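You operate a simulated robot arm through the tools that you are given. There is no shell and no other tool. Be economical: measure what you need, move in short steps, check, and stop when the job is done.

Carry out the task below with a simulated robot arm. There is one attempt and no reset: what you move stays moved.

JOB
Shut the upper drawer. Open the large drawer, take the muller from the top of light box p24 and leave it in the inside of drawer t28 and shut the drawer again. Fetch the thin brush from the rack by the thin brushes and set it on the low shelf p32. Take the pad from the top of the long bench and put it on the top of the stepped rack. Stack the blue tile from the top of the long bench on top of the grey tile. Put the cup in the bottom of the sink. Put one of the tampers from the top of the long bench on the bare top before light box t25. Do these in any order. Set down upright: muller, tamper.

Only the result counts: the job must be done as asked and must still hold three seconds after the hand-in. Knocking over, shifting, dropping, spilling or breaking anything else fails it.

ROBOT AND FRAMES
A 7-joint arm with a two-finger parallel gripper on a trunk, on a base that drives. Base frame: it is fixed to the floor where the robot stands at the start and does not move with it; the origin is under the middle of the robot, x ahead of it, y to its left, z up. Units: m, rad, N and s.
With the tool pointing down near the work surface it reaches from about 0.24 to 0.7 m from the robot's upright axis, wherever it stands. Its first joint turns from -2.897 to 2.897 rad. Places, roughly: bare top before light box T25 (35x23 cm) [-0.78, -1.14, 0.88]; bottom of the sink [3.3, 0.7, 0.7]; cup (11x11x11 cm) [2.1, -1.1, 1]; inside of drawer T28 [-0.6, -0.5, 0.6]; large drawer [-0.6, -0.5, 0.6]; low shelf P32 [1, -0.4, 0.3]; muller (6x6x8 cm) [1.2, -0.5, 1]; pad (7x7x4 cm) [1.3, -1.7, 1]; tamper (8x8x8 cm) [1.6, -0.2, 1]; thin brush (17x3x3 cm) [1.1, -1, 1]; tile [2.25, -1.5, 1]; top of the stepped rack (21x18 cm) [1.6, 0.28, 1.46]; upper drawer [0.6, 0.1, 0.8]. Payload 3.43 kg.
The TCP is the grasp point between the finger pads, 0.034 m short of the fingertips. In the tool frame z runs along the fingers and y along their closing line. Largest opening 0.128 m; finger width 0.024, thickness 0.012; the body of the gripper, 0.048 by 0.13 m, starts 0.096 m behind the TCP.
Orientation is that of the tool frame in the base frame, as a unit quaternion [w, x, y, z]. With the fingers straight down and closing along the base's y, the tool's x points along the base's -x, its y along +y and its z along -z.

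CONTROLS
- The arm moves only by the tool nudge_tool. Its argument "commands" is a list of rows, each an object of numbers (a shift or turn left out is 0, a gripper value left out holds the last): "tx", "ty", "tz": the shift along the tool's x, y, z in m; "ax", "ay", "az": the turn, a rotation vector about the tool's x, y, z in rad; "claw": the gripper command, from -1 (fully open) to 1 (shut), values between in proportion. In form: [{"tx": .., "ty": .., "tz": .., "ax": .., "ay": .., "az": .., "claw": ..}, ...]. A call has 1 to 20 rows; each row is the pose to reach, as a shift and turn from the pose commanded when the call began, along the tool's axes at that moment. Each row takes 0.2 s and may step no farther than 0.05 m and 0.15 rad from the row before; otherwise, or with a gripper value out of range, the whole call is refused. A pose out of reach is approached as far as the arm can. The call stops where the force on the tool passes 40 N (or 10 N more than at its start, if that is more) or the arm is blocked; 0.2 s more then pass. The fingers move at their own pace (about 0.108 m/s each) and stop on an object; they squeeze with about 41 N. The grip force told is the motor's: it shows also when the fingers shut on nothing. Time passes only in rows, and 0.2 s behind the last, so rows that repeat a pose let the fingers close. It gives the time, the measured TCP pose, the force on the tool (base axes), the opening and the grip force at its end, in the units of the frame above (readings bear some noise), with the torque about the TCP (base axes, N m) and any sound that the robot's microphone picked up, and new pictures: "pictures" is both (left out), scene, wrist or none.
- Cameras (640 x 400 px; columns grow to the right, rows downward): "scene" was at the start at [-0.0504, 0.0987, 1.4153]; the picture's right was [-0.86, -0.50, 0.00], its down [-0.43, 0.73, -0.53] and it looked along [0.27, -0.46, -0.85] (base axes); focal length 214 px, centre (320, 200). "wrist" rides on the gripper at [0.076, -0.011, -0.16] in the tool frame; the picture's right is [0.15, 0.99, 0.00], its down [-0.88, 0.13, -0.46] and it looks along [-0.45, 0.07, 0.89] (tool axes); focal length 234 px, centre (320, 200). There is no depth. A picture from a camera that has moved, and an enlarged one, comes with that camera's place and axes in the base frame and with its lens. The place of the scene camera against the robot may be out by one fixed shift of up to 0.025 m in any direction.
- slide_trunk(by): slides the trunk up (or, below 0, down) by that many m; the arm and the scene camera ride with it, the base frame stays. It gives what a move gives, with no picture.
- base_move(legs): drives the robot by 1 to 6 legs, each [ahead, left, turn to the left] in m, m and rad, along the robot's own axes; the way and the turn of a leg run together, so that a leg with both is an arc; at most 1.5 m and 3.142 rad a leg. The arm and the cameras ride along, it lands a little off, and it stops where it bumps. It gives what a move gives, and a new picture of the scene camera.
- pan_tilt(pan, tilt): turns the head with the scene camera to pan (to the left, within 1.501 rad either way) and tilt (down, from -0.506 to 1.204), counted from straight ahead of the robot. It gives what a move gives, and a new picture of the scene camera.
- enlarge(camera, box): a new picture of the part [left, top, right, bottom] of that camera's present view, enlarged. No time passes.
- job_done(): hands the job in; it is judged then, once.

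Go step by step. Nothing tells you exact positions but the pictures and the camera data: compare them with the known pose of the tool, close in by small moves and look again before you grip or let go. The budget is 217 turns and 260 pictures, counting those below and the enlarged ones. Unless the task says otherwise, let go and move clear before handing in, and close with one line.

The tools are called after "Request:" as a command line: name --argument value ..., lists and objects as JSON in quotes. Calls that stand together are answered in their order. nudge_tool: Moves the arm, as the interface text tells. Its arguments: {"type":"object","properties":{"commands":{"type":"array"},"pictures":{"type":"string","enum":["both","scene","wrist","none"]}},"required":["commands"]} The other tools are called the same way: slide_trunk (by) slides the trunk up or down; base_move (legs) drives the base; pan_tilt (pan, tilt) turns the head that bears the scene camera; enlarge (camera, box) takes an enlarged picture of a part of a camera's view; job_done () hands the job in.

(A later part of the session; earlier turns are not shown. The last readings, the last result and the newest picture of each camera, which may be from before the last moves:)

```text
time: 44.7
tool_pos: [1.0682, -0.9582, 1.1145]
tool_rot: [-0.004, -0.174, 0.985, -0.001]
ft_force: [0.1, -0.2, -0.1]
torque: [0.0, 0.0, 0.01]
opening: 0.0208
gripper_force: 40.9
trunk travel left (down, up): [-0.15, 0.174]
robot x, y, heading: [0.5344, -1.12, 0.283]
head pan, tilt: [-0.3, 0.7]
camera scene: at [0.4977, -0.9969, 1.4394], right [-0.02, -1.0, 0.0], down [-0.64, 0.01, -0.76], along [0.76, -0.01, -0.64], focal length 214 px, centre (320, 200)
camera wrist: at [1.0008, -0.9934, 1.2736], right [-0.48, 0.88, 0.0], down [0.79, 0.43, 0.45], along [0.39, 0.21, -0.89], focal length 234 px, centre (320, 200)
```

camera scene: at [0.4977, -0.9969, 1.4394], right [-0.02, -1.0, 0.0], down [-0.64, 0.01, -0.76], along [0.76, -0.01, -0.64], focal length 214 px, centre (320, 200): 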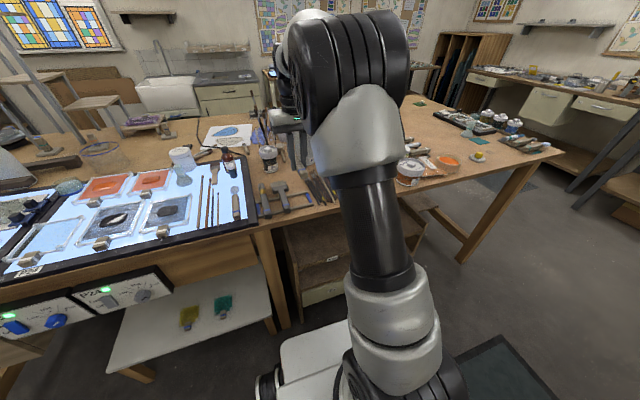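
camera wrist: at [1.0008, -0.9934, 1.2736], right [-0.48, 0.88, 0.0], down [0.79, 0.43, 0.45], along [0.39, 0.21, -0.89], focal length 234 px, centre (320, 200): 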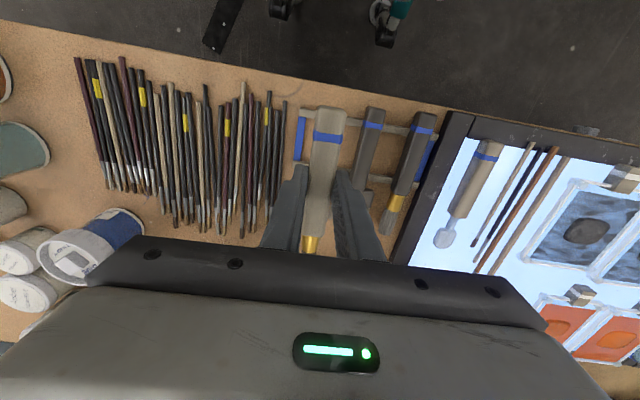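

Brush is held. I retract the arm, yaw the tool 90° so the brush lies parallel to the bench front, then shift base left in front of the low shelf.

Request:
nudge_tool --commands '[{"tx": 0.045}, {"tx": 0.09, "az": 0.15}, {"tx": 0.135, "az": 0.3}, {"tx": 0.18, "az": 0.45}, {"tx": 0.2, "az": 0.6}, {"tx": 0.2, "az": 0.75}, {"tx": 0.2, "az": 0.9}, {"tx": 0.2, "az": 1.05}, {"tx": 0.2, "az": 1.2}, {"tx": 0.2, "az": 1.35}, {"tx": 0.2, "az": 1.5}, {"tx": 0.2, "az": 1.57}]' --pictures "none"

Request:
base_move --legs '[[-0.05, 0.36, 0]]'

Request:
pan_tilt --pan 0.3 --tilt 0.9

```text
time: 47.3
tool_pos: [0.8823, -1.0288, 1.1103]
tool_rot: [-0.006, 0.574, 0.819, -0.009]
ft_force: [-0.4, 0.5, -1.0]
torque: [-0.03, 0.02, -0.03]
opening: 0.0209
gripper_force: 41.2
trunk travel left (down, up): [-0.15, 0.174]
robot x, y, heading: [0.5323, -1.124, 0.283]
head pan, tilt: [-0.3, 0.7]
```

```text
time: 51.4
tool_pos: [0.7334, -0.6952, 1.1137]
tool_rot: [-0.004, 0.577, 0.817, -0.006]
ft_force: [0.4, 0.1, -0.6]
torque: [0.01, 0.01, 0.0]
opening: 0.0213
gripper_force: 40.4
trunk travel left (down, up): [-0.15, 0.174]
robot x, y, heading: [0.3802, -0.7884, 0.274]
head pan, tilt: [-0.3, 0.7]
camera scene: at [0.3525, -0.6651, 1.4465], right [-0.1, -1.0, 0.0], down [-0.58, 0.06, -0.81], along [0.81, -0.08, -0.58], focal length 214 px, centre (320, 200)
```

scene: 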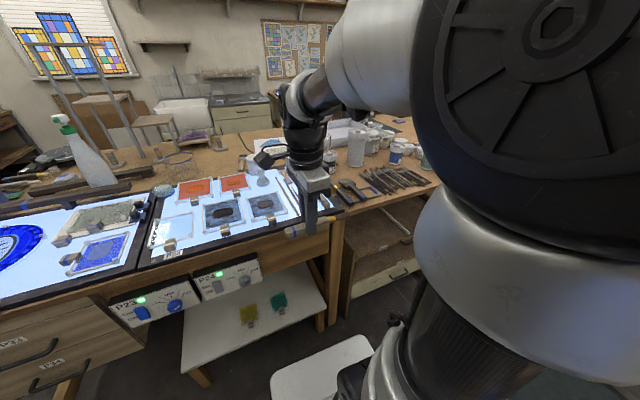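

```text
time: 52.4
tool_pos: [0.7339, -0.6938, 1.1104]
tool_rot: [-0.006, 0.577, 0.817, -0.01]
ft_force: [-0.6, -0.6, -0.1]
torque: [-0.01, 0.02, 0.02]
opening: 0.021
gripper_force: 41.3
trunk travel left (down, up): [-0.15, 0.174]
robot x, y, heading: [0.3811, -0.7869, 0.28]
head pan, tilt: [0.3, 0.901]
camera scene: at [0.3524, -0.6624, 1.4455], right [-0.07, -1.0, 0.0], down [-0.59, 0.04, -0.81], along [0.81, -0.06, -0.59], focal length 214 px, centre (320, 200)
```

scene: 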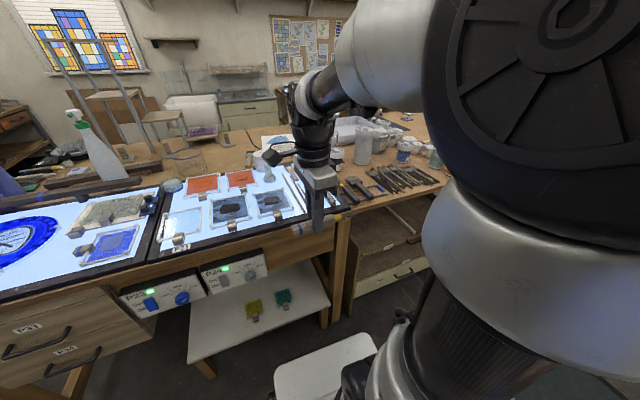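

The shelf's free spot is its left front part, about (0.84,-0.18, 0.29). I drive left to stand before it.

Request:
base_move --legs '[[0.03, 0.45, 0.02]]'

Request:
slide_trunk --by -0.15

Request:
pan_tilt --pan 0.0 --tilt 0.8

```text
time: 57.2
tool_pos: [0.6381, -0.2545, 1.1096]
tool_rot: [-0.006, 0.571, 0.821, -0.01]
ft_force: [0.4, -0.2, -0.8]
torque: [-0.04, 0.0, 0.02]
opening: 0.0209
gripper_force: 40.8
trunk travel left (down, up): [-0.15, 0.174]
robot x, y, heading: [0.2876, -0.3517, 0.289]
head pan, tilt: [0.3, 0.901]
camera scene: at [0.2569, -0.2263, 1.4455], right [-0.04, -1.0, 0.0], down [-0.59, 0.02, -0.81], along [0.81, -0.03, -0.59], focal length 214 px, centre (320, 200)
```

scene: 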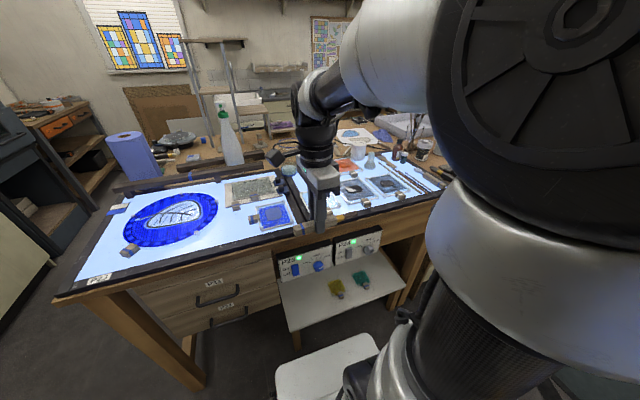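

```text
time: 59.0
tool_pos: [0.6384, -0.2547, 0.9569]
tool_rot: [-0.009, 0.571, 0.821, -0.013]
ft_force: [-0.4, 0.2, -1.1]
torque: [0.01, 0.0, 0.0]
opening: 0.0212
gripper_force: 41.0
trunk travel left (down, up): [0.0, 0.324]
robot x, y, heading: [0.2901, -0.3499, 0.289]
head pan, tilt: [0.3, 0.901]
```

```text
time: 59.8
tool_pos: [0.6377, -0.255, 0.9574]
tool_rot: [-0.009, 0.572, 0.82, -0.014]
ft_force: [0.2, 0.6, -1.1]
torque: [-0.03, -0.02, 0.01]
opening: 0.0209
gripper_force: 40.7
trunk travel left (down, up): [0.0, 0.324]
robot x, y, heading: [0.2892, -0.3495, 0.29]
head pan, tilt: [0.0, 0.799]
camera scene: at [0.2566, -0.2227, 1.2947], right [0.0, -1.0, 0.0], down [-0.6, 0.0, -0.8], along [0.8, 0.0, -0.6], focal length 214 px, centre (320, 200)
```

scene: 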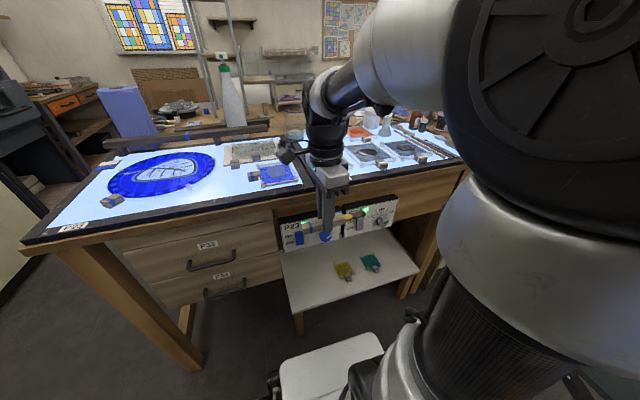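

The shelf edge is flush with the bench edge. I lower the tool in front of the bench.

Request:
nudge_tool --commands '[{"ty": -0.02, "tz": 0.04}, {"ty": -0.03, "tz": 0.085}, {"ty": -0.03, "tz": 0.13}, {"ty": -0.03, "tz": 0.175}, {"ty": -0.03, "tz": 0.22}, {"ty": -0.03, "tz": 0.265}, {"ty": -0.03, "tz": 0.31}, {"ty": -0.03, "tz": 0.355}, {"ty": -0.03, "tz": 0.4}, {"ty": -0.03, "tz": 0.45}]'

```text
time: 62.0
tool_pos: [0.5978, -0.2682, 0.5097]
tool_rot: [-0.006, 0.571, 0.821, -0.01]
ft_force: [-0.1, -0.5, -0.4]
torque: [-0.02, 0.0, -0.05]
opening: 0.0209
gripper_force: 41.1
trunk travel left (down, up): [0.0, 0.324]
robot x, y, heading: [0.2897, -0.3522, 0.289]
head pan, tilt: [0.0, 0.799]
camera scene: at [0.2465, -0.1998, 1.2813], right [0.28, -0.96, 0.0], down [-0.69, -0.2, -0.7], along [0.67, 0.2, -0.72], focal length 214 px, centre (320, 200)
camera wrist: at [0.564, -0.1989, 0.6683], right [0.88, 0.48, -0.02], down [0.44, -0.78, 0.45], along [0.2, -0.41, -0.89], focal length 234 px, centre (320, 200)
```

scene: 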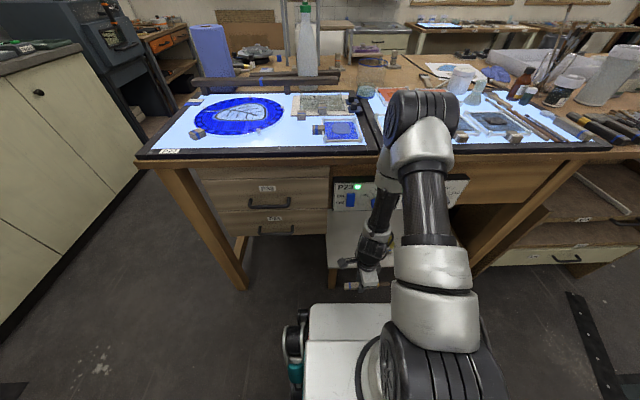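
wrist: 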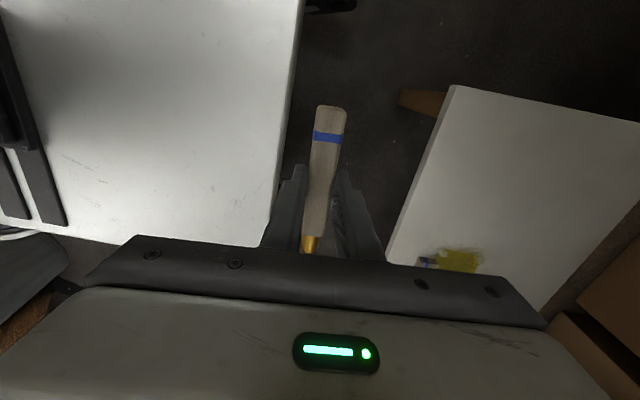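

The wrist view shows the shelf corner at about (0.73,-0.12) and the glass at (0.89,-0.39). I back up a bit so the forearm can slope in, then tilt forward and enter under the bench.

Request:
base_move --legs '[[-0.12, 0, 0]]'

Request:
nudge_tool --commands '[{"ty": 0.02, "ax": -0.13}, {"ty": 0.04, "ax": -0.26}, {"ty": 0.06, "ax": -0.39}, {"ty": 0.09, "ax": -0.52}, {"ty": 0.12, "ax": -0.65}, {"ty": 0.15, "ax": -0.8}]'

```text
time: 63.2
tool_pos: [0.4852, -0.3014, 0.5092]
tool_rot: [-0.007, 0.572, 0.82, -0.011]
ft_force: [-0.2, 1.0, -0.3]
torque: [0.01, 0.01, 0.01]
opening: 0.021
gripper_force: 41.2
trunk travel left (down, up): [0.0, 0.324]
robot x, y, heading: [0.1762, -0.3811, 0.286]
head pan, tilt: [0.0, 0.799]
camera scene: at [0.133, -0.2334, 1.2812], right [0.28, -0.96, 0.0], down [-0.69, -0.2, -0.7], along [0.67, 0.2, -0.72], focal length 214 px, centre (320, 200)
```

scene: 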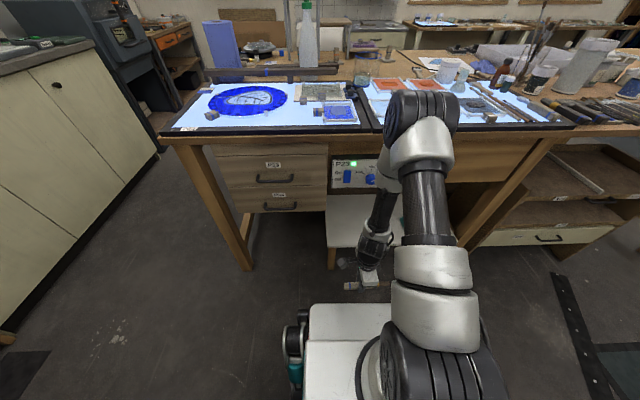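

```text
time: 64.6
tool_pos: [0.6245, -0.2477, 0.506]
tool_rot: [0.216, 0.529, 0.759, 0.311]
ft_force: [0.4, -0.4, -0.6]
torque: [-0.03, 0.05, -0.03]
opening: 0.0209
gripper_force: 40.9
trunk travel left (down, up): [0.0, 0.324]
robot x, y, heading: [0.175, -0.3856, 0.285]
head pan, tilt: [0.0, 0.799]
camera scene: at [0.1328, -0.2334, 1.2812], right [0.28, -0.96, 0.0], down [-0.69, -0.2, -0.7], along [0.67, 0.2, -0.72], focal length 214 px, centre (320, 200)
camera wrist: at [0.4849, -0.2187, 0.6113], right [0.61, 0.38, 0.69], down [0.09, -0.9, 0.42], along [0.79, -0.19, -0.59], focal length 234 px, centre (320, 200)
```

scene: 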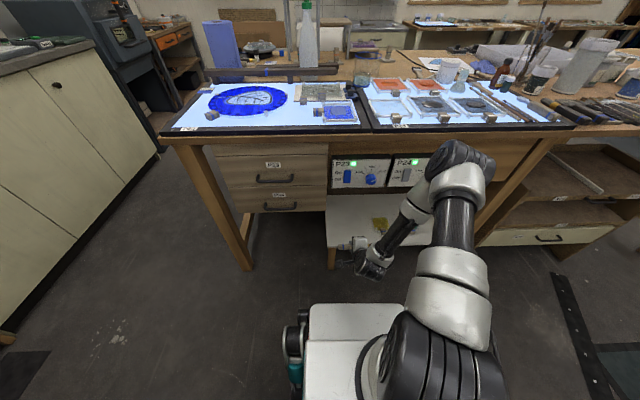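
wrist: 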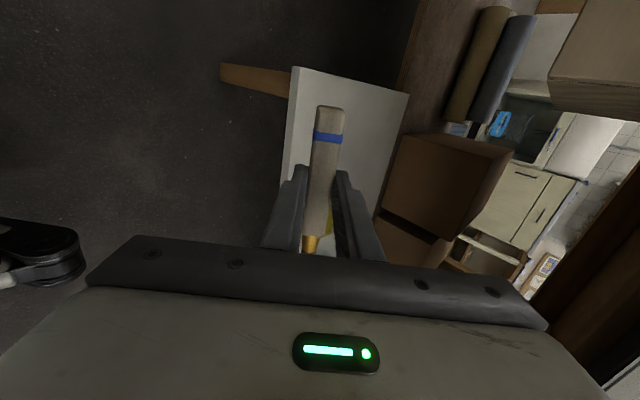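

Request:
nudge_tool --commands '[{"tx": -0.003, "ty": 0.012, "tz": 0.036}, {"tx": -0.006, "ty": 0.024, "tz": 0.0725}, {"tx": -0.008, "ty": 0.036, "tz": 0.109}, {"tx": -0.011, "ty": 0.048, "tz": 0.145}, {"tx": -0.014, "ty": 0.06, "tz": 0.181}, {"tx": -0.016, "ty": 0.0716, "tz": 0.2175}]'

```text
time: 66.0
tool_pos: [0.8227, -0.195, 0.3996]
tool_rot: [0.215, 0.53, 0.759, 0.31]
ft_force: [-0.3, 0.4, -1.2]
torque: [0.01, 0.03, -0.03]
opening: 0.0211
gripper_force: 40.7
trunk travel left (down, up): [0.0, 0.324]
robot x, y, heading: [0.1769, -0.3842, 0.289]
head pan, tilt: [0.0, 0.799]
camera scene: at [0.1328, -0.2335, 1.2813], right [0.28, -0.96, 0.0], down [-0.69, -0.2, -0.7], along [0.67, 0.2, -0.72], focal length 214 px, centre (320, 200)
camera wrist: at [0.6828, -0.165, 0.5052], right [0.61, 0.38, 0.69], down [0.09, -0.9, 0.42], along [0.79, -0.19, -0.59], focal length 234 px, centre (320, 200)
```

scene: 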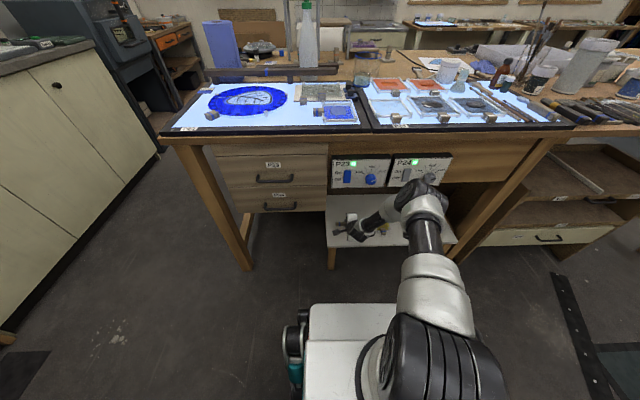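
wrist: 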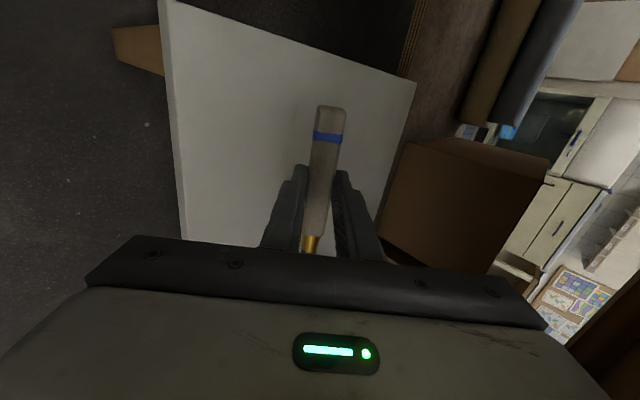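

Descending towards the shelf, then slowly till touch.

Request:
nudge_tool --commands '[{"ty": -0.0215, "tz": 0.021}, {"ty": -0.043, "tz": 0.042}, {"ty": -0.046, "tz": 0.045}, {"ty": -0.049, "tz": 0.048}, {"ty": -0.052, "tz": 0.051}, {"ty": -0.0545, "tz": 0.053}, {"ty": -0.0575, "tz": 0.056}, {"ty": -0.06, "tz": 0.0585}, {"ty": -0.063, "tz": 0.0613}]'

```text
time: 66.8
tool_pos: [0.8179, -0.1947, 0.3382]
tool_rot: [0.215, 0.529, 0.759, 0.311]
ft_force: [-20.5, -8.3, 28.9]
torque: [-0.24, 0.61, 0.01]
opening: 0.0211
gripper_force: 40.9
trunk travel left (down, up): [0.0, 0.324]
robot x, y, heading: [0.1739, -0.3842, 0.287]
head pan, tilt: [0.0, 0.799]
stopped in row 3: the force on the tool passed its limit at 52 N (the readings are from after the stop); the commanded pose is now the measured one
camera scene: at [0.1302, -0.2343, 1.2817], right [0.28, -0.96, 0.0], down [-0.69, -0.2, -0.7], along [0.67, 0.2, -0.72], focal length 214 px, centre (320, 200)
camera wrist: at [0.6773, -0.1653, 0.445], right [0.61, 0.38, 0.69], down [0.09, -0.9, 0.42], along [0.79, -0.19, -0.59], focal length 234 px, centre (320, 200)
```

scene: 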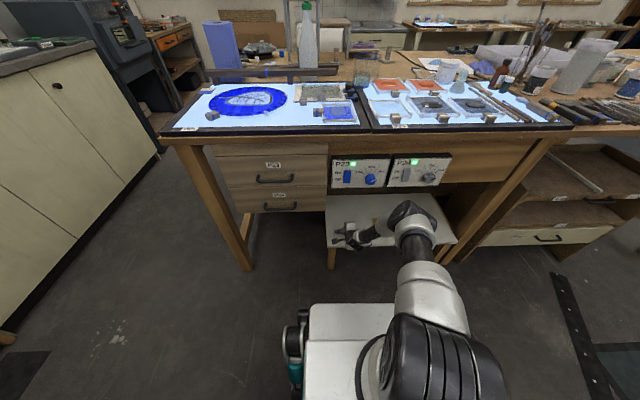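
wrist: 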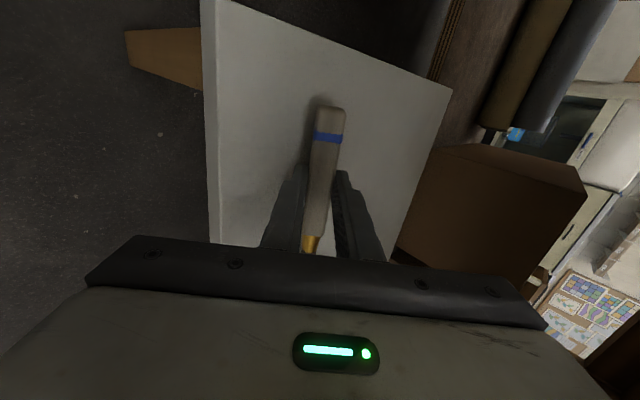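

The lower fingertip touches the shelf (z≈0.30). I raise a hair and open a little so the brush settles.

Request:
nudge_tool --commands '[{"ty": 0.004, "tz": -0.004}, {"ty": 0.005, "tz": -0.005, "claw": 0.6}, {"ty": 0.006, "tz": -0.006, "claw": 0.5}, {"ty": 0.008, "tz": -0.008, "claw": 0.4}, {"ty": 0.01, "tz": -0.01, "claw": 0.3}, {"ty": 0.01, "tz": -0.01, "claw": 0.3}]' --pictures "wrist"

Request:
enlarge --camera "wrist" --box '[200, 70, 480, 245]'

```text
time: 68.2
tool_pos: [0.817, -0.1943, 0.3505]
tool_rot: [0.216, 0.529, 0.76, 0.309]
ft_force: [0.6, 0.7, 0.4]
torque: [-0.02, 0.01, -0.01]
opening: 0.0449
gripper_force: 0.0
trunk travel left (down, up): [0.0, 0.324]
robot x, y, heading: [0.1774, -0.3814, 0.283]
head pan, tilt: [0.0, 0.799]
camera wrist: at [0.6768, -0.1651, 0.456], right [0.61, 0.38, 0.69], down [0.09, -0.9, 0.42], along [0.78, -0.19, -0.59], focal length 234 px, centre (320, 200)
```

wrist: 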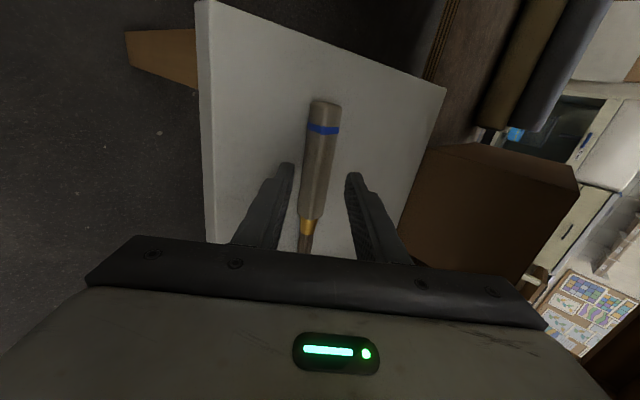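

```text
2.29 times, centred on (340, 158) of wrist
camera zoom: at [0.6768, -0.1651, 0.456], right [0.61, 0.38, 0.69], down [0.09, -0.9, 0.42], along [0.78, -0.19, -0.59], focal length 535 px, centre (274, 297)
```

zoom: 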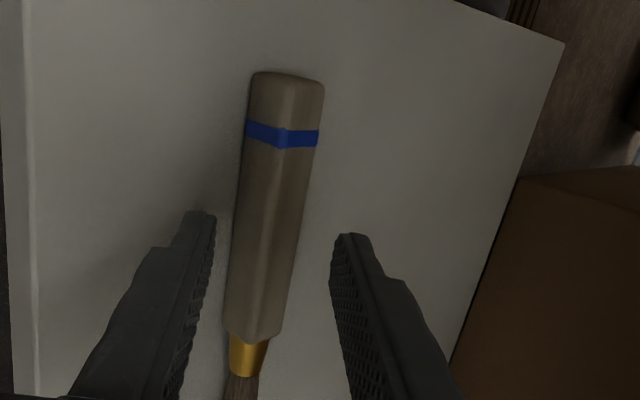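

The brush lies on the shelf. I withdraw along the tool axis and untilt.

Request:
nudge_tool --commands '[{"tz": -0.03}, {"tz": -0.07}, {"tz": -0.11}, {"tz": -0.15}, {"tz": -0.19}, {"tz": -0.23}, {"tz": -0.26, "ty": -0.02}, {"tz": -0.29, "ty": -0.03}, {"tz": -0.3, "ty": -0.04, "ax": 0.15}, {"tz": -0.31, "ty": -0.05, "ax": 0.3}, {"tz": -0.32, "ty": -0.06, "ax": 0.45}, {"tz": -0.33, "ty": -0.07, "ax": 0.6}, {"tz": -0.34, "ty": -0.07, "ax": 0.7}, {"tz": -0.34, "ty": -0.07, "ax": 0.8}]'

Request:
pan_tilt --pan 0.0 --tilt 0.7

```text
time: 71.2
tool_pos: [0.5488, -0.2973, 0.5458]
tool_rot: [-0.008, 0.571, 0.821, -0.011]
ft_force: [0.7, -0.5, 0.2]
torque: [0.01, 0.0, -0.04]
opening: 0.0447
gripper_force: 0.0
trunk travel left (down, up): [0.0, 0.324]
robot x, y, heading: [0.1767, -0.3808, 0.286]
head pan, tilt: [0.0, 0.799]
camera scene: at [0.1326, -0.2338, 1.2813], right [0.28, -0.96, 0.0], down [-0.69, -0.2, -0.7], along [0.67, 0.2, -0.72], focal length 214 px, centre (320, 200)
camera wrist: at [0.5148, -0.2263, 0.7054], right [0.88, 0.48, -0.03], down [0.44, -0.78, 0.45], along [0.2, -0.41, -0.89], focal length 234 px, centre (320, 200)
```

scene: 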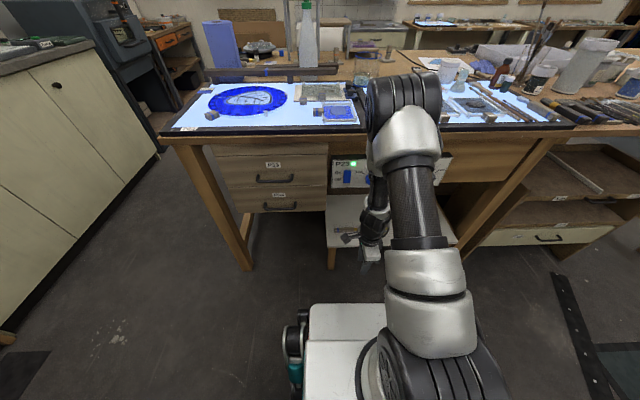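
wrist: 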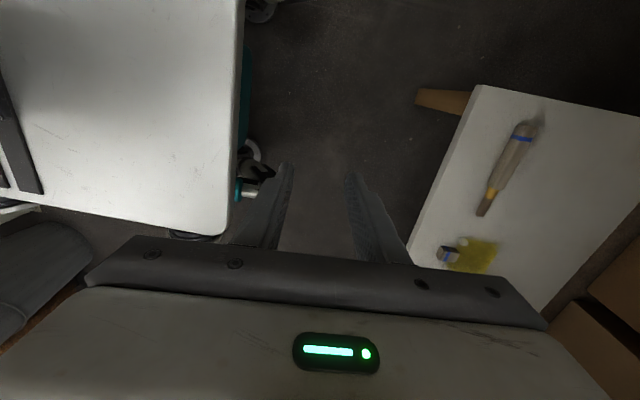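

```text
time: 71.8
tool_pos: [0.5481, -0.2951, 0.5449]
tool_rot: [-0.007, 0.572, 0.82, -0.011]
ft_force: [0.5, -0.1, 0.1]
torque: [0.07, 0.01, -0.01]
opening: 0.0447
gripper_force: 0.0
trunk travel left (down, up): [0.0, 0.324]
robot x, y, heading: [0.1715, -0.3853, 0.285]
head pan, tilt: [0.0, 0.7]
camera scene: at [0.1367, -0.2324, 1.2894], right [0.28, -0.96, 0.0], down [-0.62, -0.18, -0.76], along [0.73, 0.22, -0.64], focal length 214 px, centre (320, 200)
```

scene: 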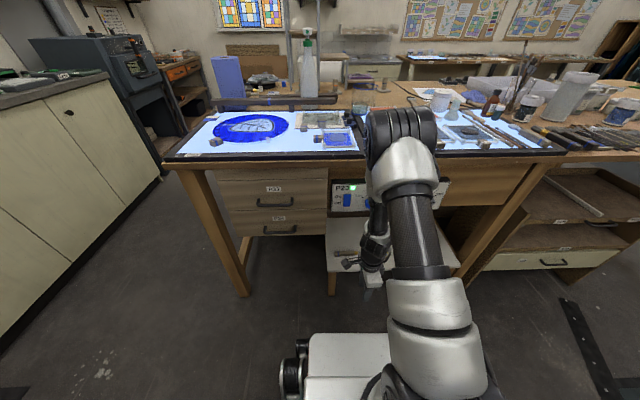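

Brush placed. Now I raise the arm and turn round to face the T bench for its large drawer.

Request:
nudge_tool --commands '[{"tz": -0.05, "az": -0.15}, {"tz": -0.1, "az": -0.3}, {"tz": -0.15, "az": -0.45}, {"tz": -0.2, "az": -0.6}, {"tz": -0.25, "az": -0.75}, {"tz": -0.3, "az": -0.9}, {"tz": -0.33, "az": -1.05}, {"tz": -0.36, "az": -1.2}, {"tz": -0.36, "az": -1.35}, {"tz": -0.36, "az": -1.5}]' --pictures "none"

Request:
slide_trunk --by 0.15

Request:
base_move --legs '[[0.05, 0, 0], [0, 0, 1.57], [0, 0, 1.57]]'

Request:
pan_tilt --pan 0.7 --tilt 0.9

```text
time: 74.0
tool_pos: [0.5574, -0.2904, 0.9065]
tool_rot: [-0.013, -0.141, 0.99, -0.003]
ft_force: [-0.1, 0.6, -1.0]
torque: [-0.01, 0.0, 0.05]
opening: 0.045
gripper_force: 0.1
trunk travel left (down, up): [0.0, 0.324]
robot x, y, heading: [0.1782, -0.3825, 0.286]
head pan, tilt: [0.0, 0.7]
```

```text
time: 75.8
tool_pos: [0.5582, -0.2901, 1.0559]
tool_rot: [-0.013, -0.141, 0.99, -0.003]
ft_force: [0.7, -0.1, -0.2]
torque: [0.02, 0.0, 0.01]
opening: 0.0446
gripper_force: 0.0
trunk travel left (down, up): [-0.15, 0.174]
robot x, y, heading: [0.1745, -0.3829, 0.288]
head pan, tilt: [0.0, 0.7]
```

```text
time: 84.7
tool_pos: [-0.1528, -0.4783, 1.056]
tool_rot: [-0.003, 0.987, 0.163, 0.013]
ft_force: [0.0, 0.5, -0.6]
torque: [-0.04, 0.01, -0.01]
opening: 0.0451
gripper_force: 0.1
trunk travel left (down, up): [-0.15, 0.174]
robot x, y, heading: [0.227, -0.371, -2.814]
head pan, tilt: [0.0, 0.7]
camera scene: at [0.2806, -0.4815, 1.4395], right [-0.32, 0.95, 0.0], down [0.61, 0.21, -0.76], along [-0.72, -0.25, -0.64], focal length 214 px, centre (320, 200)
```

scene: 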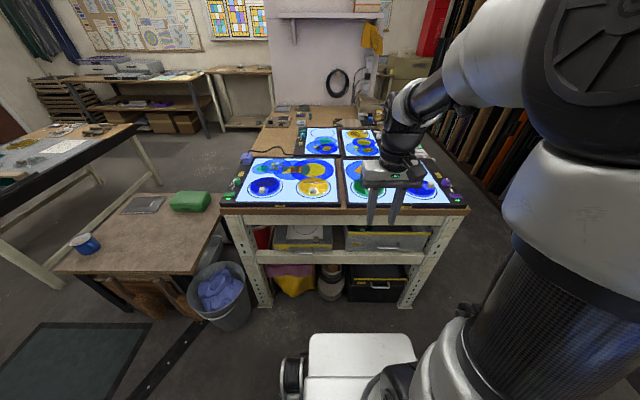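

```text
time: 85.7
tool_pos: [-0.1531, -0.4784, 1.0562]
tool_rot: [-0.003, 0.987, 0.162, 0.013]
ft_force: [-0.9, -0.7, 0.7]
torque: [0.0, 0.0, 0.0]
opening: 0.0447
gripper_force: 0.1
trunk travel left (down, up): [-0.15, 0.174]
robot x, y, heading: [0.2272, -0.3685, -2.811]
head pan, tilt: [0.7, 0.901]
camera scene: at [0.322, -0.5187, 1.4233], right [-0.86, 0.52, 0.0], down [0.4, 0.67, -0.62], along [-0.32, -0.53, -0.78], focal length 214 px, centre (320, 200)
```

scene: 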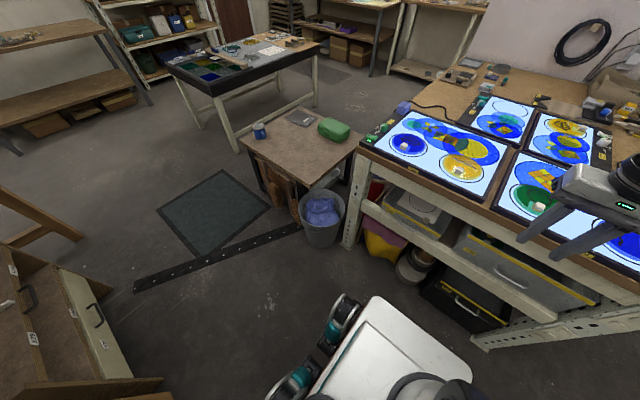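

Request:
pan_tilt --pan 0.1 --tilt 0.75

Request:
enlarge --camera "scene" --box '[220, 180, 480, 340]'

Request:
enlarge --camera "scene" --box '[220, 90, 480, 250]'

```text
time: 86.7
tool_pos: [-0.1526, -0.4785, 1.0555]
tool_rot: [-0.003, 0.987, 0.161, 0.013]
ft_force: [-0.1, 0.4, 0.8]
torque: [0.0, 0.02, 0.01]
opening: 0.0448
gripper_force: 0.0
trunk travel left (down, up): [-0.15, 0.174]
robot x, y, heading: [0.2272, -0.3655, -2.808]
head pan, tilt: [0.099, 0.75]
camera scene: at [0.2856, -0.4885, 1.4352], right [-0.42, 0.91, 0.0], down [0.62, 0.28, -0.73], along [-0.66, -0.3, -0.68], focal length 214 px, centre (320, 200)
```

scene: 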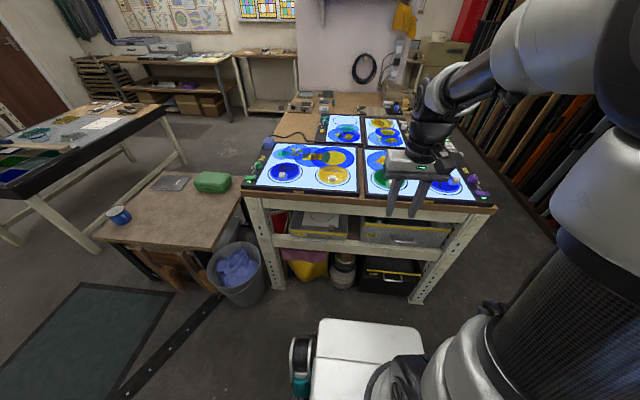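

```text
2.46 times, centred on (350, 260) of scene
camera zoom: at [0.2856, -0.4885, 1.4352], right [-0.42, 0.91, 0.0], down [0.62, 0.28, -0.73], along [-0.66, -0.3, -0.68], focal length 528 px, centre (246, 52)
```

zoom: 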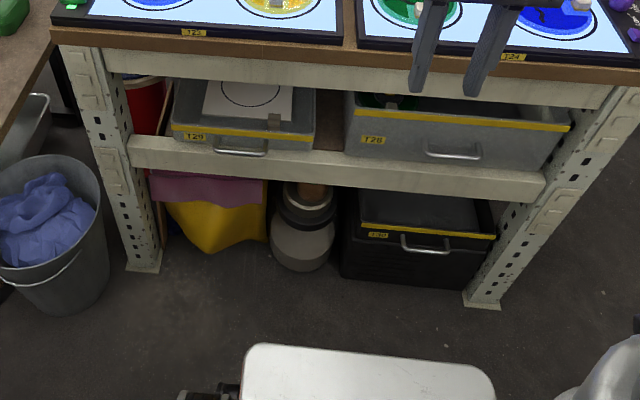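

```text
2.46 times, centred on (350, 170) of scene
camera zoom: at [0.2856, -0.4885, 1.4352], right [-0.42, 0.91, 0.0], down [0.62, 0.28, -0.73], along [-0.66, -0.3, -0.68], focal length 528 px, centre (246, 274)
```

zoom: 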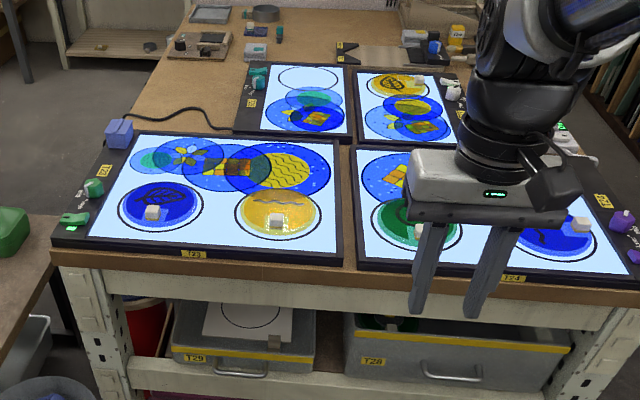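

T28 is the grey drawer with a handle at about (-0.44,-0.38,0.6). I shift right to line up with it.

Request:
base_move --legs '[[0, -0.18, -0.04]]'

Request:
pan_tilt --pan 0.3 --tilt 1.0

Request:
enlarge --camera "scene" --box '[200, 100, 440, 250]'

```text
time: 89.1
tool_pos: [-0.2123, -0.2914, 1.0563]
tool_rot: [-0.003, 0.99, 0.141, 0.012]
ft_force: [-0.2, 0.1, 0.2]
torque: [0.02, -0.03, 0.01]
opening: 0.0447
gripper_force: 0.1
trunk travel left (down, up): [-0.15, 0.174]
robot x, y, heading: [0.1705, -0.1985, -2.857]
head pan, tilt: [0.099, 0.75]
camera scene: at [0.2252, -0.3194, 1.4352], right [-0.38, 0.93, 0.0], down [0.63, 0.26, -0.73], along [-0.68, -0.28, -0.68], focal length 214 px, centre (320, 200)
```

scene: 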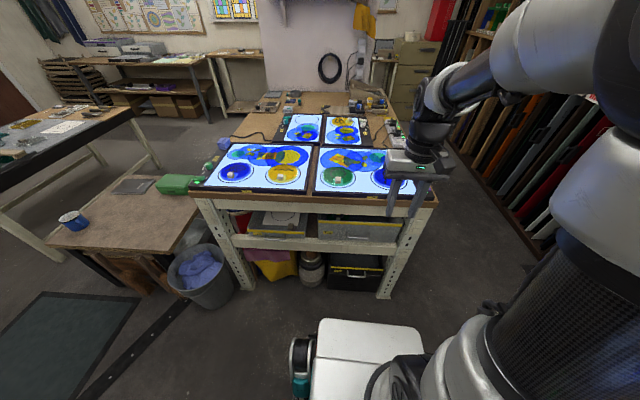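

```text
time: 89.9
tool_pos: [-0.2112, -0.2898, 1.0559]
tool_rot: [-0.002, 0.99, 0.141, 0.013]
ft_force: [1.2, 0.2, 0.6]
torque: [0.0, 0.01, -0.02]
opening: 0.0448
gripper_force: 0.2
trunk travel left (down, up): [-0.15, 0.174]
robot x, y, heading: [0.1722, -0.1974, -2.853]
head pan, tilt: [0.3, 1.0]
camera scene: at [0.2439, -0.3268, 1.4161], right [-0.55, 0.83, 0.0], down [0.7, 0.47, -0.54], along [-0.45, -0.3, -0.84], focal length 214 px, centre (320, 200)
```

scene: 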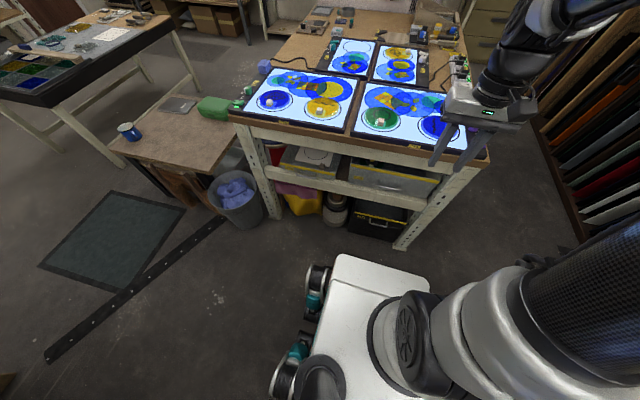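

```text
2.67 times, centred on (320, 175) of scene
camera zoom: at [0.2439, -0.3268, 1.4161], right [-0.55, 0.83, 0.0], down [0.7, 0.47, -0.54], along [-0.45, -0.3, -0.84], focal length 572 px, centre (320, 267)
```

zoom: 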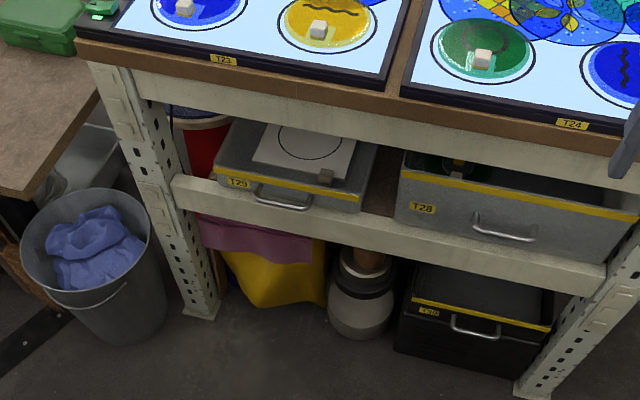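

The handle is near (-0.41,-0.385,0.63) by triangulation. I turn the tool 90°, lower it, then tilt it forward.

Request:
nudge_tool --commands '[{"tz": 0.025, "az": 0.15}, {"tz": 0.05, "az": 0.3}, {"tz": 0.075, "az": 0.45}, {"tz": 0.1, "az": 0.6}, {"tz": 0.125, "az": 0.75}, {"tz": 0.15, "az": 0.9}, {"tz": 0.175, "az": 1.05}, {"tz": 0.2, "az": 1.2}, {"tz": 0.225, "az": 1.35}, {"tz": 0.25, "az": 1.5}, {"tz": 0.25, "az": 1.56}]' --pictures "none"

Request:
nudge_tool --commands '[{"ax": -0.13}, {"ax": -0.26, "tz": 0.02}, {"ax": -0.39, "tz": 0.04}, {"ax": -0.52, "tz": 0.06}, {"ax": -0.65, "tz": 0.08}, {"ax": -0.78, "tz": 0.09}, {"ax": -0.9, "tz": 0.1}]'

```text
time: 92.3
tool_pos: [-0.2062, -0.2908, 0.806]
tool_rot: [-0.011, 0.802, -0.597, 0.007]
ft_force: [0.0, 0.0, -0.2]
torque: [0.01, -0.01, 0.0]
opening: 0.0445
gripper_force: 0.2
trunk travel left (down, up): [-0.15, 0.174]
robot x, y, heading: [0.1697, -0.1954, -2.858]
head pan, tilt: [0.3, 1.0]
```

```text
time: 93.9
tool_pos: [-0.2016, -0.2885, 0.7068]
tool_rot: [0.34, 0.727, -0.54, -0.253]
ft_force: [-0.4, -0.1, -0.4]
torque: [-0.01, 0.0, 0.02]
opening: 0.0449
gripper_force: 0.0
out of reach, approached as far as the arm can: row 5, 6
trunk travel left (down, up): [-0.15, 0.174]
robot x, y, heading: [0.1751, -0.1948, -2.853]
head pan, tilt: [0.3, 1.0]
camera scene: at [0.2441, -0.3269, 1.4161], right [-0.55, 0.83, 0.0], down [0.7, 0.47, -0.54], along [-0.45, -0.3, -0.84], focal length 214 px, centre (320, 200)
camera wrist: at [-0.0564, -0.3233, 0.8004], right [-0.56, -0.32, 0.76], down [0.0, 0.92, 0.39], along [-0.83, 0.22, -0.52], focal length 234 px, centre (320, 200)
```

scene: 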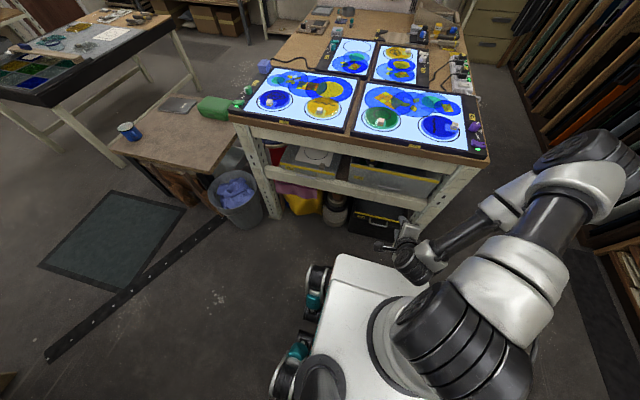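
wrist: 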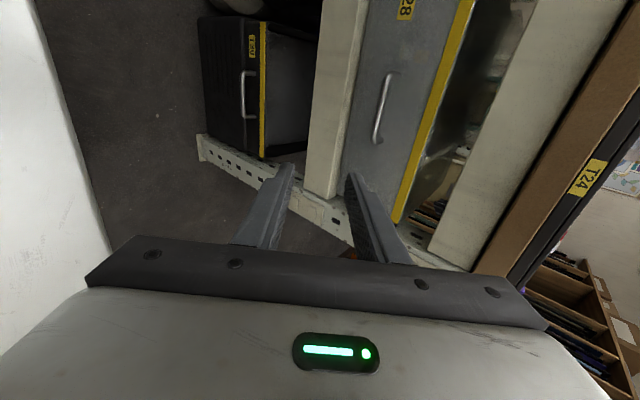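

Handle centre about (-0.415,-0.407,0.629). I move to a pre-grasp 8 cm short of it.

Request:
nudge_tool --commands '[{"tx": 0.015, "ty": 0.025, "tz": 0.03, "claw": 0.53}, {"tx": 0.03, "ty": 0.05, "tz": 0.06}, {"tx": 0.042, "ty": 0.075, "tz": 0.095}, {"tx": 0.0517, "ty": 0.0926, "tz": 0.13}]' --pictures "wrist"

Request:
enlarge --camera "wrist" --box '[220, 90, 460, 240]'

```text
time: 94.9
tool_pos: [-0.3424, -0.386, 0.6925]
tool_rot: [0.34, 0.728, -0.54, -0.252]
ft_force: [-0.9, -0.1, 0.5]
torque: [-0.01, 0.01, 0.01]
opening: 0.0302
gripper_force: 0.0
trunk travel left (down, up): [-0.15, 0.174]
robot x, y, heading: [0.1738, -0.2014, -2.856]
head pan, tilt: [0.3, 1.0]
camera wrist: at [-0.1967, -0.4198, 0.7857], right [-0.57, -0.32, 0.76], down [0.0, 0.92, 0.39], along [-0.82, 0.22, -0.52], focal length 234 px, centre (320, 200)
```

wrist: 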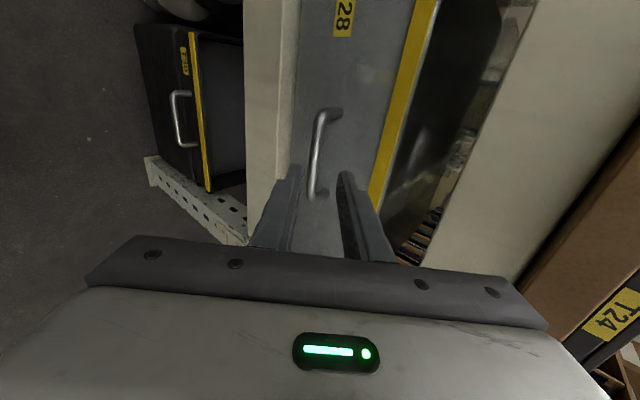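

```text
2.67 times, centred on (340, 165) of wrist
camera zoom: at [-0.1967, -0.4198, 0.7857], right [-0.57, -0.32, 0.76], down [0.0, 0.92, 0.39], along [-0.82, 0.22, -0.52], focal length 624 px, centre (267, 293)
```

zoom: 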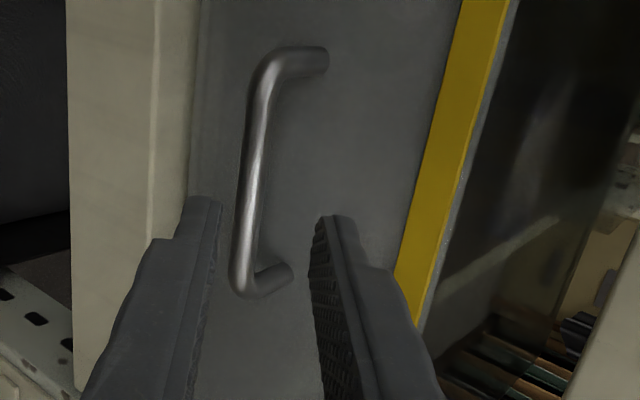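

Request:
nudge_tool --commands '[{"ty": -0.004, "tz": 0.01}, {"ty": -0.0065, "tz": 0.02}, {"ty": -0.0065, "tz": 0.03}, {"ty": -0.0065, "tz": 0.04}]' --pictures "none"

Request:
enlarge --camera "wrist" --box '[220, 90, 460, 240]'

```text
time: 95.9
tool_pos: [-0.366, -0.3921, 0.662]
tool_rot: [0.34, 0.728, -0.54, -0.252]
ft_force: [-0.7, 0.2, -0.3]
torque: [-0.01, 0.01, 0.02]
opening: 0.0302
gripper_force: 0.1
trunk travel left (down, up): [-0.15, 0.174]
robot x, y, heading: [0.1745, -0.1935, -2.856]
head pan, tilt: [0.3, 1.0]
```

```text
2.67 times, centred on (340, 165) of wrist
camera zoom: at [-0.2212, -0.4265, 0.7555], right [-0.57, -0.32, 0.76], down [0.0, 0.92, 0.39], along [-0.83, 0.22, -0.52], focal length 624 px, centre (267, 293)
```

zoom: 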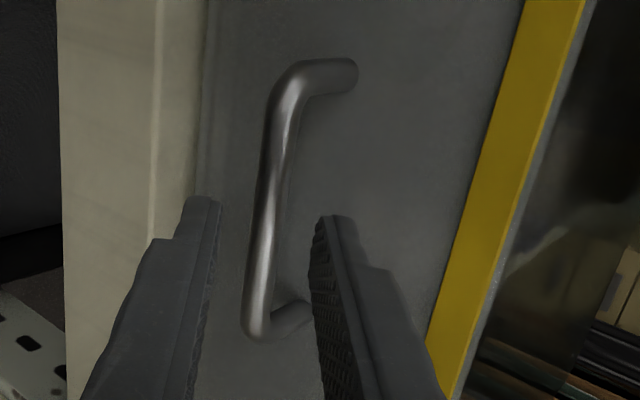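

The bar centre computes to (-0.409,-0.403,0.631); I advance 3.2 cm and close.

Request:
nudge_tool --commands '[{"ty": 0.002, "tz": 0.01}, {"ty": 0.003, "tz": 0.018}, {"ty": 0.004, "tz": 0.026}, {"ty": 0.004, "tz": 0.032}, {"ty": 0.004, "tz": 0.032, "claw": 0.8}, {"ty": 0.004, "tz": 0.032, "claw": 1}, {"ty": 0.004, "tz": 0.032, "claw": 1}]' --pictures "none"

Request:
enlarge --camera "wrist" --box '[220, 90, 460, 240]'

```text
time: 97.5
tool_pos: [-0.3907, -0.4008, 0.643]
tool_rot: [0.337, 0.729, -0.54, -0.251]
ft_force: [5.9, 4.1, -9.6]
torque: [0.9, 0.04, 0.83]
opening: 0.0123
gripper_force: 45.3
trunk travel left (down, up): [-0.15, 0.174]
robot x, y, heading: [0.1698, -0.1997, -2.857]
head pan, tilt: [0.3, 1.0]
```

```text
2.67 times, centred on (340, 165) of wrist
camera zoom: at [-0.2452, -0.4343, 0.7369], right [-0.57, -0.33, 0.76], down [0.0, 0.92, 0.4], along [-0.82, 0.22, -0.52], focal length 624 px, centre (267, 293)
```

zoom: 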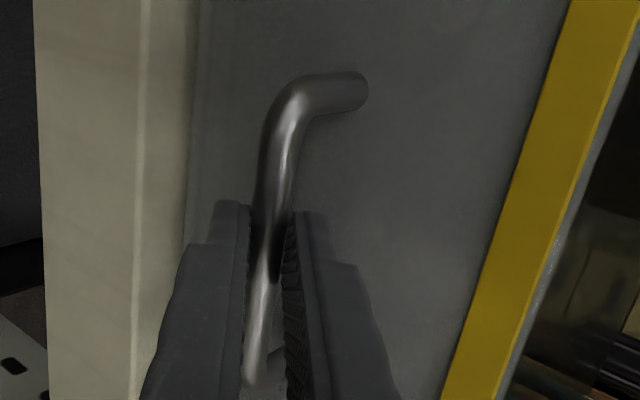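

Grip holds the bar. I pull straight out by arm.

Request:
nudge_tool --commands '[{"ty": -0.0064, "tz": -0.0077}, {"ty": -0.0192, "tz": -0.023}, {"ty": -0.032, "tz": -0.0384}, {"ty": -0.0448, "tz": -0.0537}, {"ty": -0.0576, "tz": -0.069}, {"ty": -0.0704, "tz": -0.0844}, {"ty": -0.0832, "tz": -0.0997}, {"ty": -0.096, "tz": -0.115}, {"ty": -0.1088, "tz": -0.1304}, {"ty": -0.1216, "tz": -0.1457}]'

```text
time: 99.2
tool_pos: [-0.2515, -0.3544, 0.6429]
tool_rot: [0.332, 0.73, -0.542, -0.251]
ft_force: [0.5, 0.6, -12.0]
torque: [0.9, 0.02, 0.88]
opening: 0.0121
gripper_force: 44.7
trunk travel left (down, up): [-0.15, 0.174]
robot x, y, heading: [0.1703, -0.1964, -2.853]
head pan, tilt: [0.3, 1.0]
stopped in row 8: the force on the tool passed its limit at 40 N (the readings are from after the stop); the commanded pose is now the measured one
camera scene: at [0.2432, -0.3269, 1.4167], right [-0.55, 0.83, 0.0], down [0.7, 0.47, -0.54], along [-0.45, -0.3, -0.84], focal length 214 px, centre (320, 200)
camera wrist: at [-0.1085, -0.3899, 0.7379], right [-0.57, -0.33, 0.75], down [0.0, 0.92, 0.4], along [-0.82, 0.23, -0.53], focal length 234 px, centre (320, 200)
```

scene: 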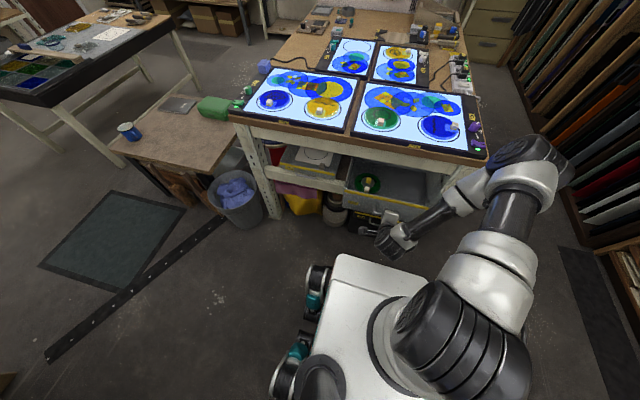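
wrist: 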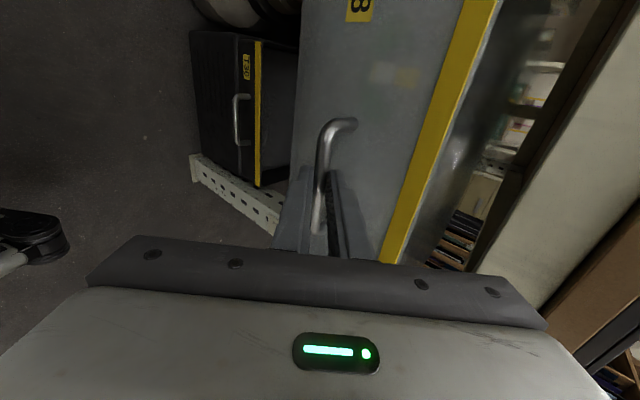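

Open 14.6 cm. I try a bit more.

Request:
nudge_tool --commands '[{"ty": -0.0064, "tz": -0.0077}, {"ty": -0.0128, "tz": -0.0154}, {"ty": -0.0192, "tz": -0.023}, {"ty": -0.0256, "tz": -0.0307}, {"ty": -0.032, "tz": -0.0384}, {"ty": -0.0384, "tz": -0.046}]' --pictures "none"

Request:
enlarge --camera "scene" --box '[240, 100, 480, 250]'

```text
time: 100.6
tool_pos: [-0.1972, -0.3347, 0.6432]
tool_rot: [0.334, 0.728, -0.543, -0.255]
ft_force: [-6.7, 16.4, -17.2]
torque: [0.82, -0.04, 0.8]
opening: 0.012
gripper_force: 44.9
trunk travel left (down, up): [-0.15, 0.174]
robot x, y, heading: [0.1716, -0.1959, -2.859]
head pan, tilt: [0.3, 1.0]
```

```text
2.67 times, centred on (360, 175) of scene
camera zoom: at [0.2427, -0.3262, 1.4162], right [-0.55, 0.83, 0.0], down [0.7, 0.47, -0.54], along [-0.45, -0.3, -0.84], focal length 572 px, centre (213, 267)
```

zoom: 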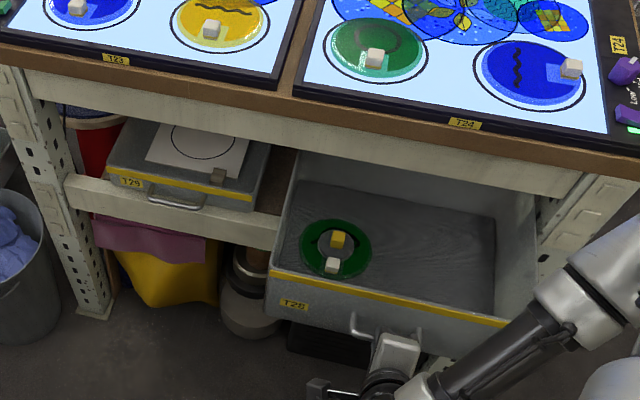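

Open 20 cm; a last few cm more.

Request:
nudge_tool --commands '[{"ty": -0.0064, "tz": -0.0077}, {"ty": -0.0128, "tz": -0.0154}, {"ty": -0.0192, "tz": -0.023}, {"ty": -0.0256, "tz": -0.0307}, {"ty": -0.032, "tz": -0.0384}]' --pictures "none"

```text
time: 101.8
tool_pos: [-0.1486, -0.3193, 0.6433]
tool_rot: [0.332, 0.728, -0.543, -0.255]
ft_force: [-9.5, 26.1, -15.7]
torque: [1.46, 0.27, -0.04]
opening: 0.0118
gripper_force: 45.1
trunk travel left (down, up): [-0.15, 0.174]
robot x, y, heading: [0.1758, -0.1972, -2.858]
head pan, tilt: [0.3, 1.0]
```

Drawer is open about 25 cm. Release the bar and back out along the tool axis.

Request:
nudge_tool --commands '[{"claw": 0.5}, {"claw": 0.4}, {"tz": -0.015}, {"tz": -0.035}, {"tz": -0.06}]' --pictures "wrist"

```text
time: 103.0
tool_pos: [-0.118, -0.3119, 0.6667]
tool_rot: [0.341, 0.723, -0.54, -0.265]
ft_force: [-0.6, 0.6, 0.1]
torque: [-0.04, -0.02, 0.02]
opening: 0.0384
gripper_force: 0.0
out of reach, approached as far as the arm can: row 5
trunk travel left (down, up): [-0.15, 0.174]
robot x, y, heading: [0.1703, -0.1972, -2.85]
head pan, tilt: [0.3, 1.0]
camera wrist: at [0.0278, -0.3494, 0.7569], right [-0.55, -0.32, 0.77], down [0.02, 0.92, 0.4], along [-0.83, 0.24, -0.5], focal length 234 px, centre (320, 200)
```

wrist: 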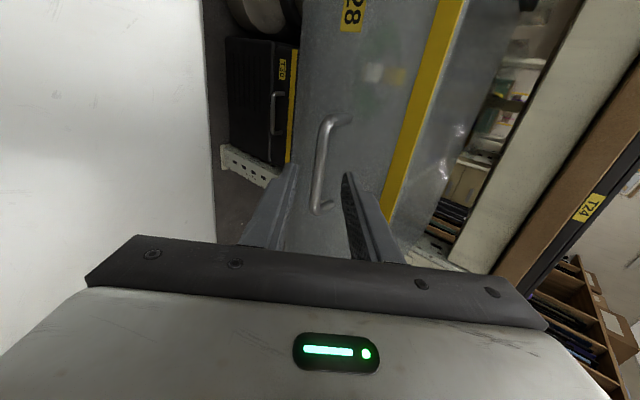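

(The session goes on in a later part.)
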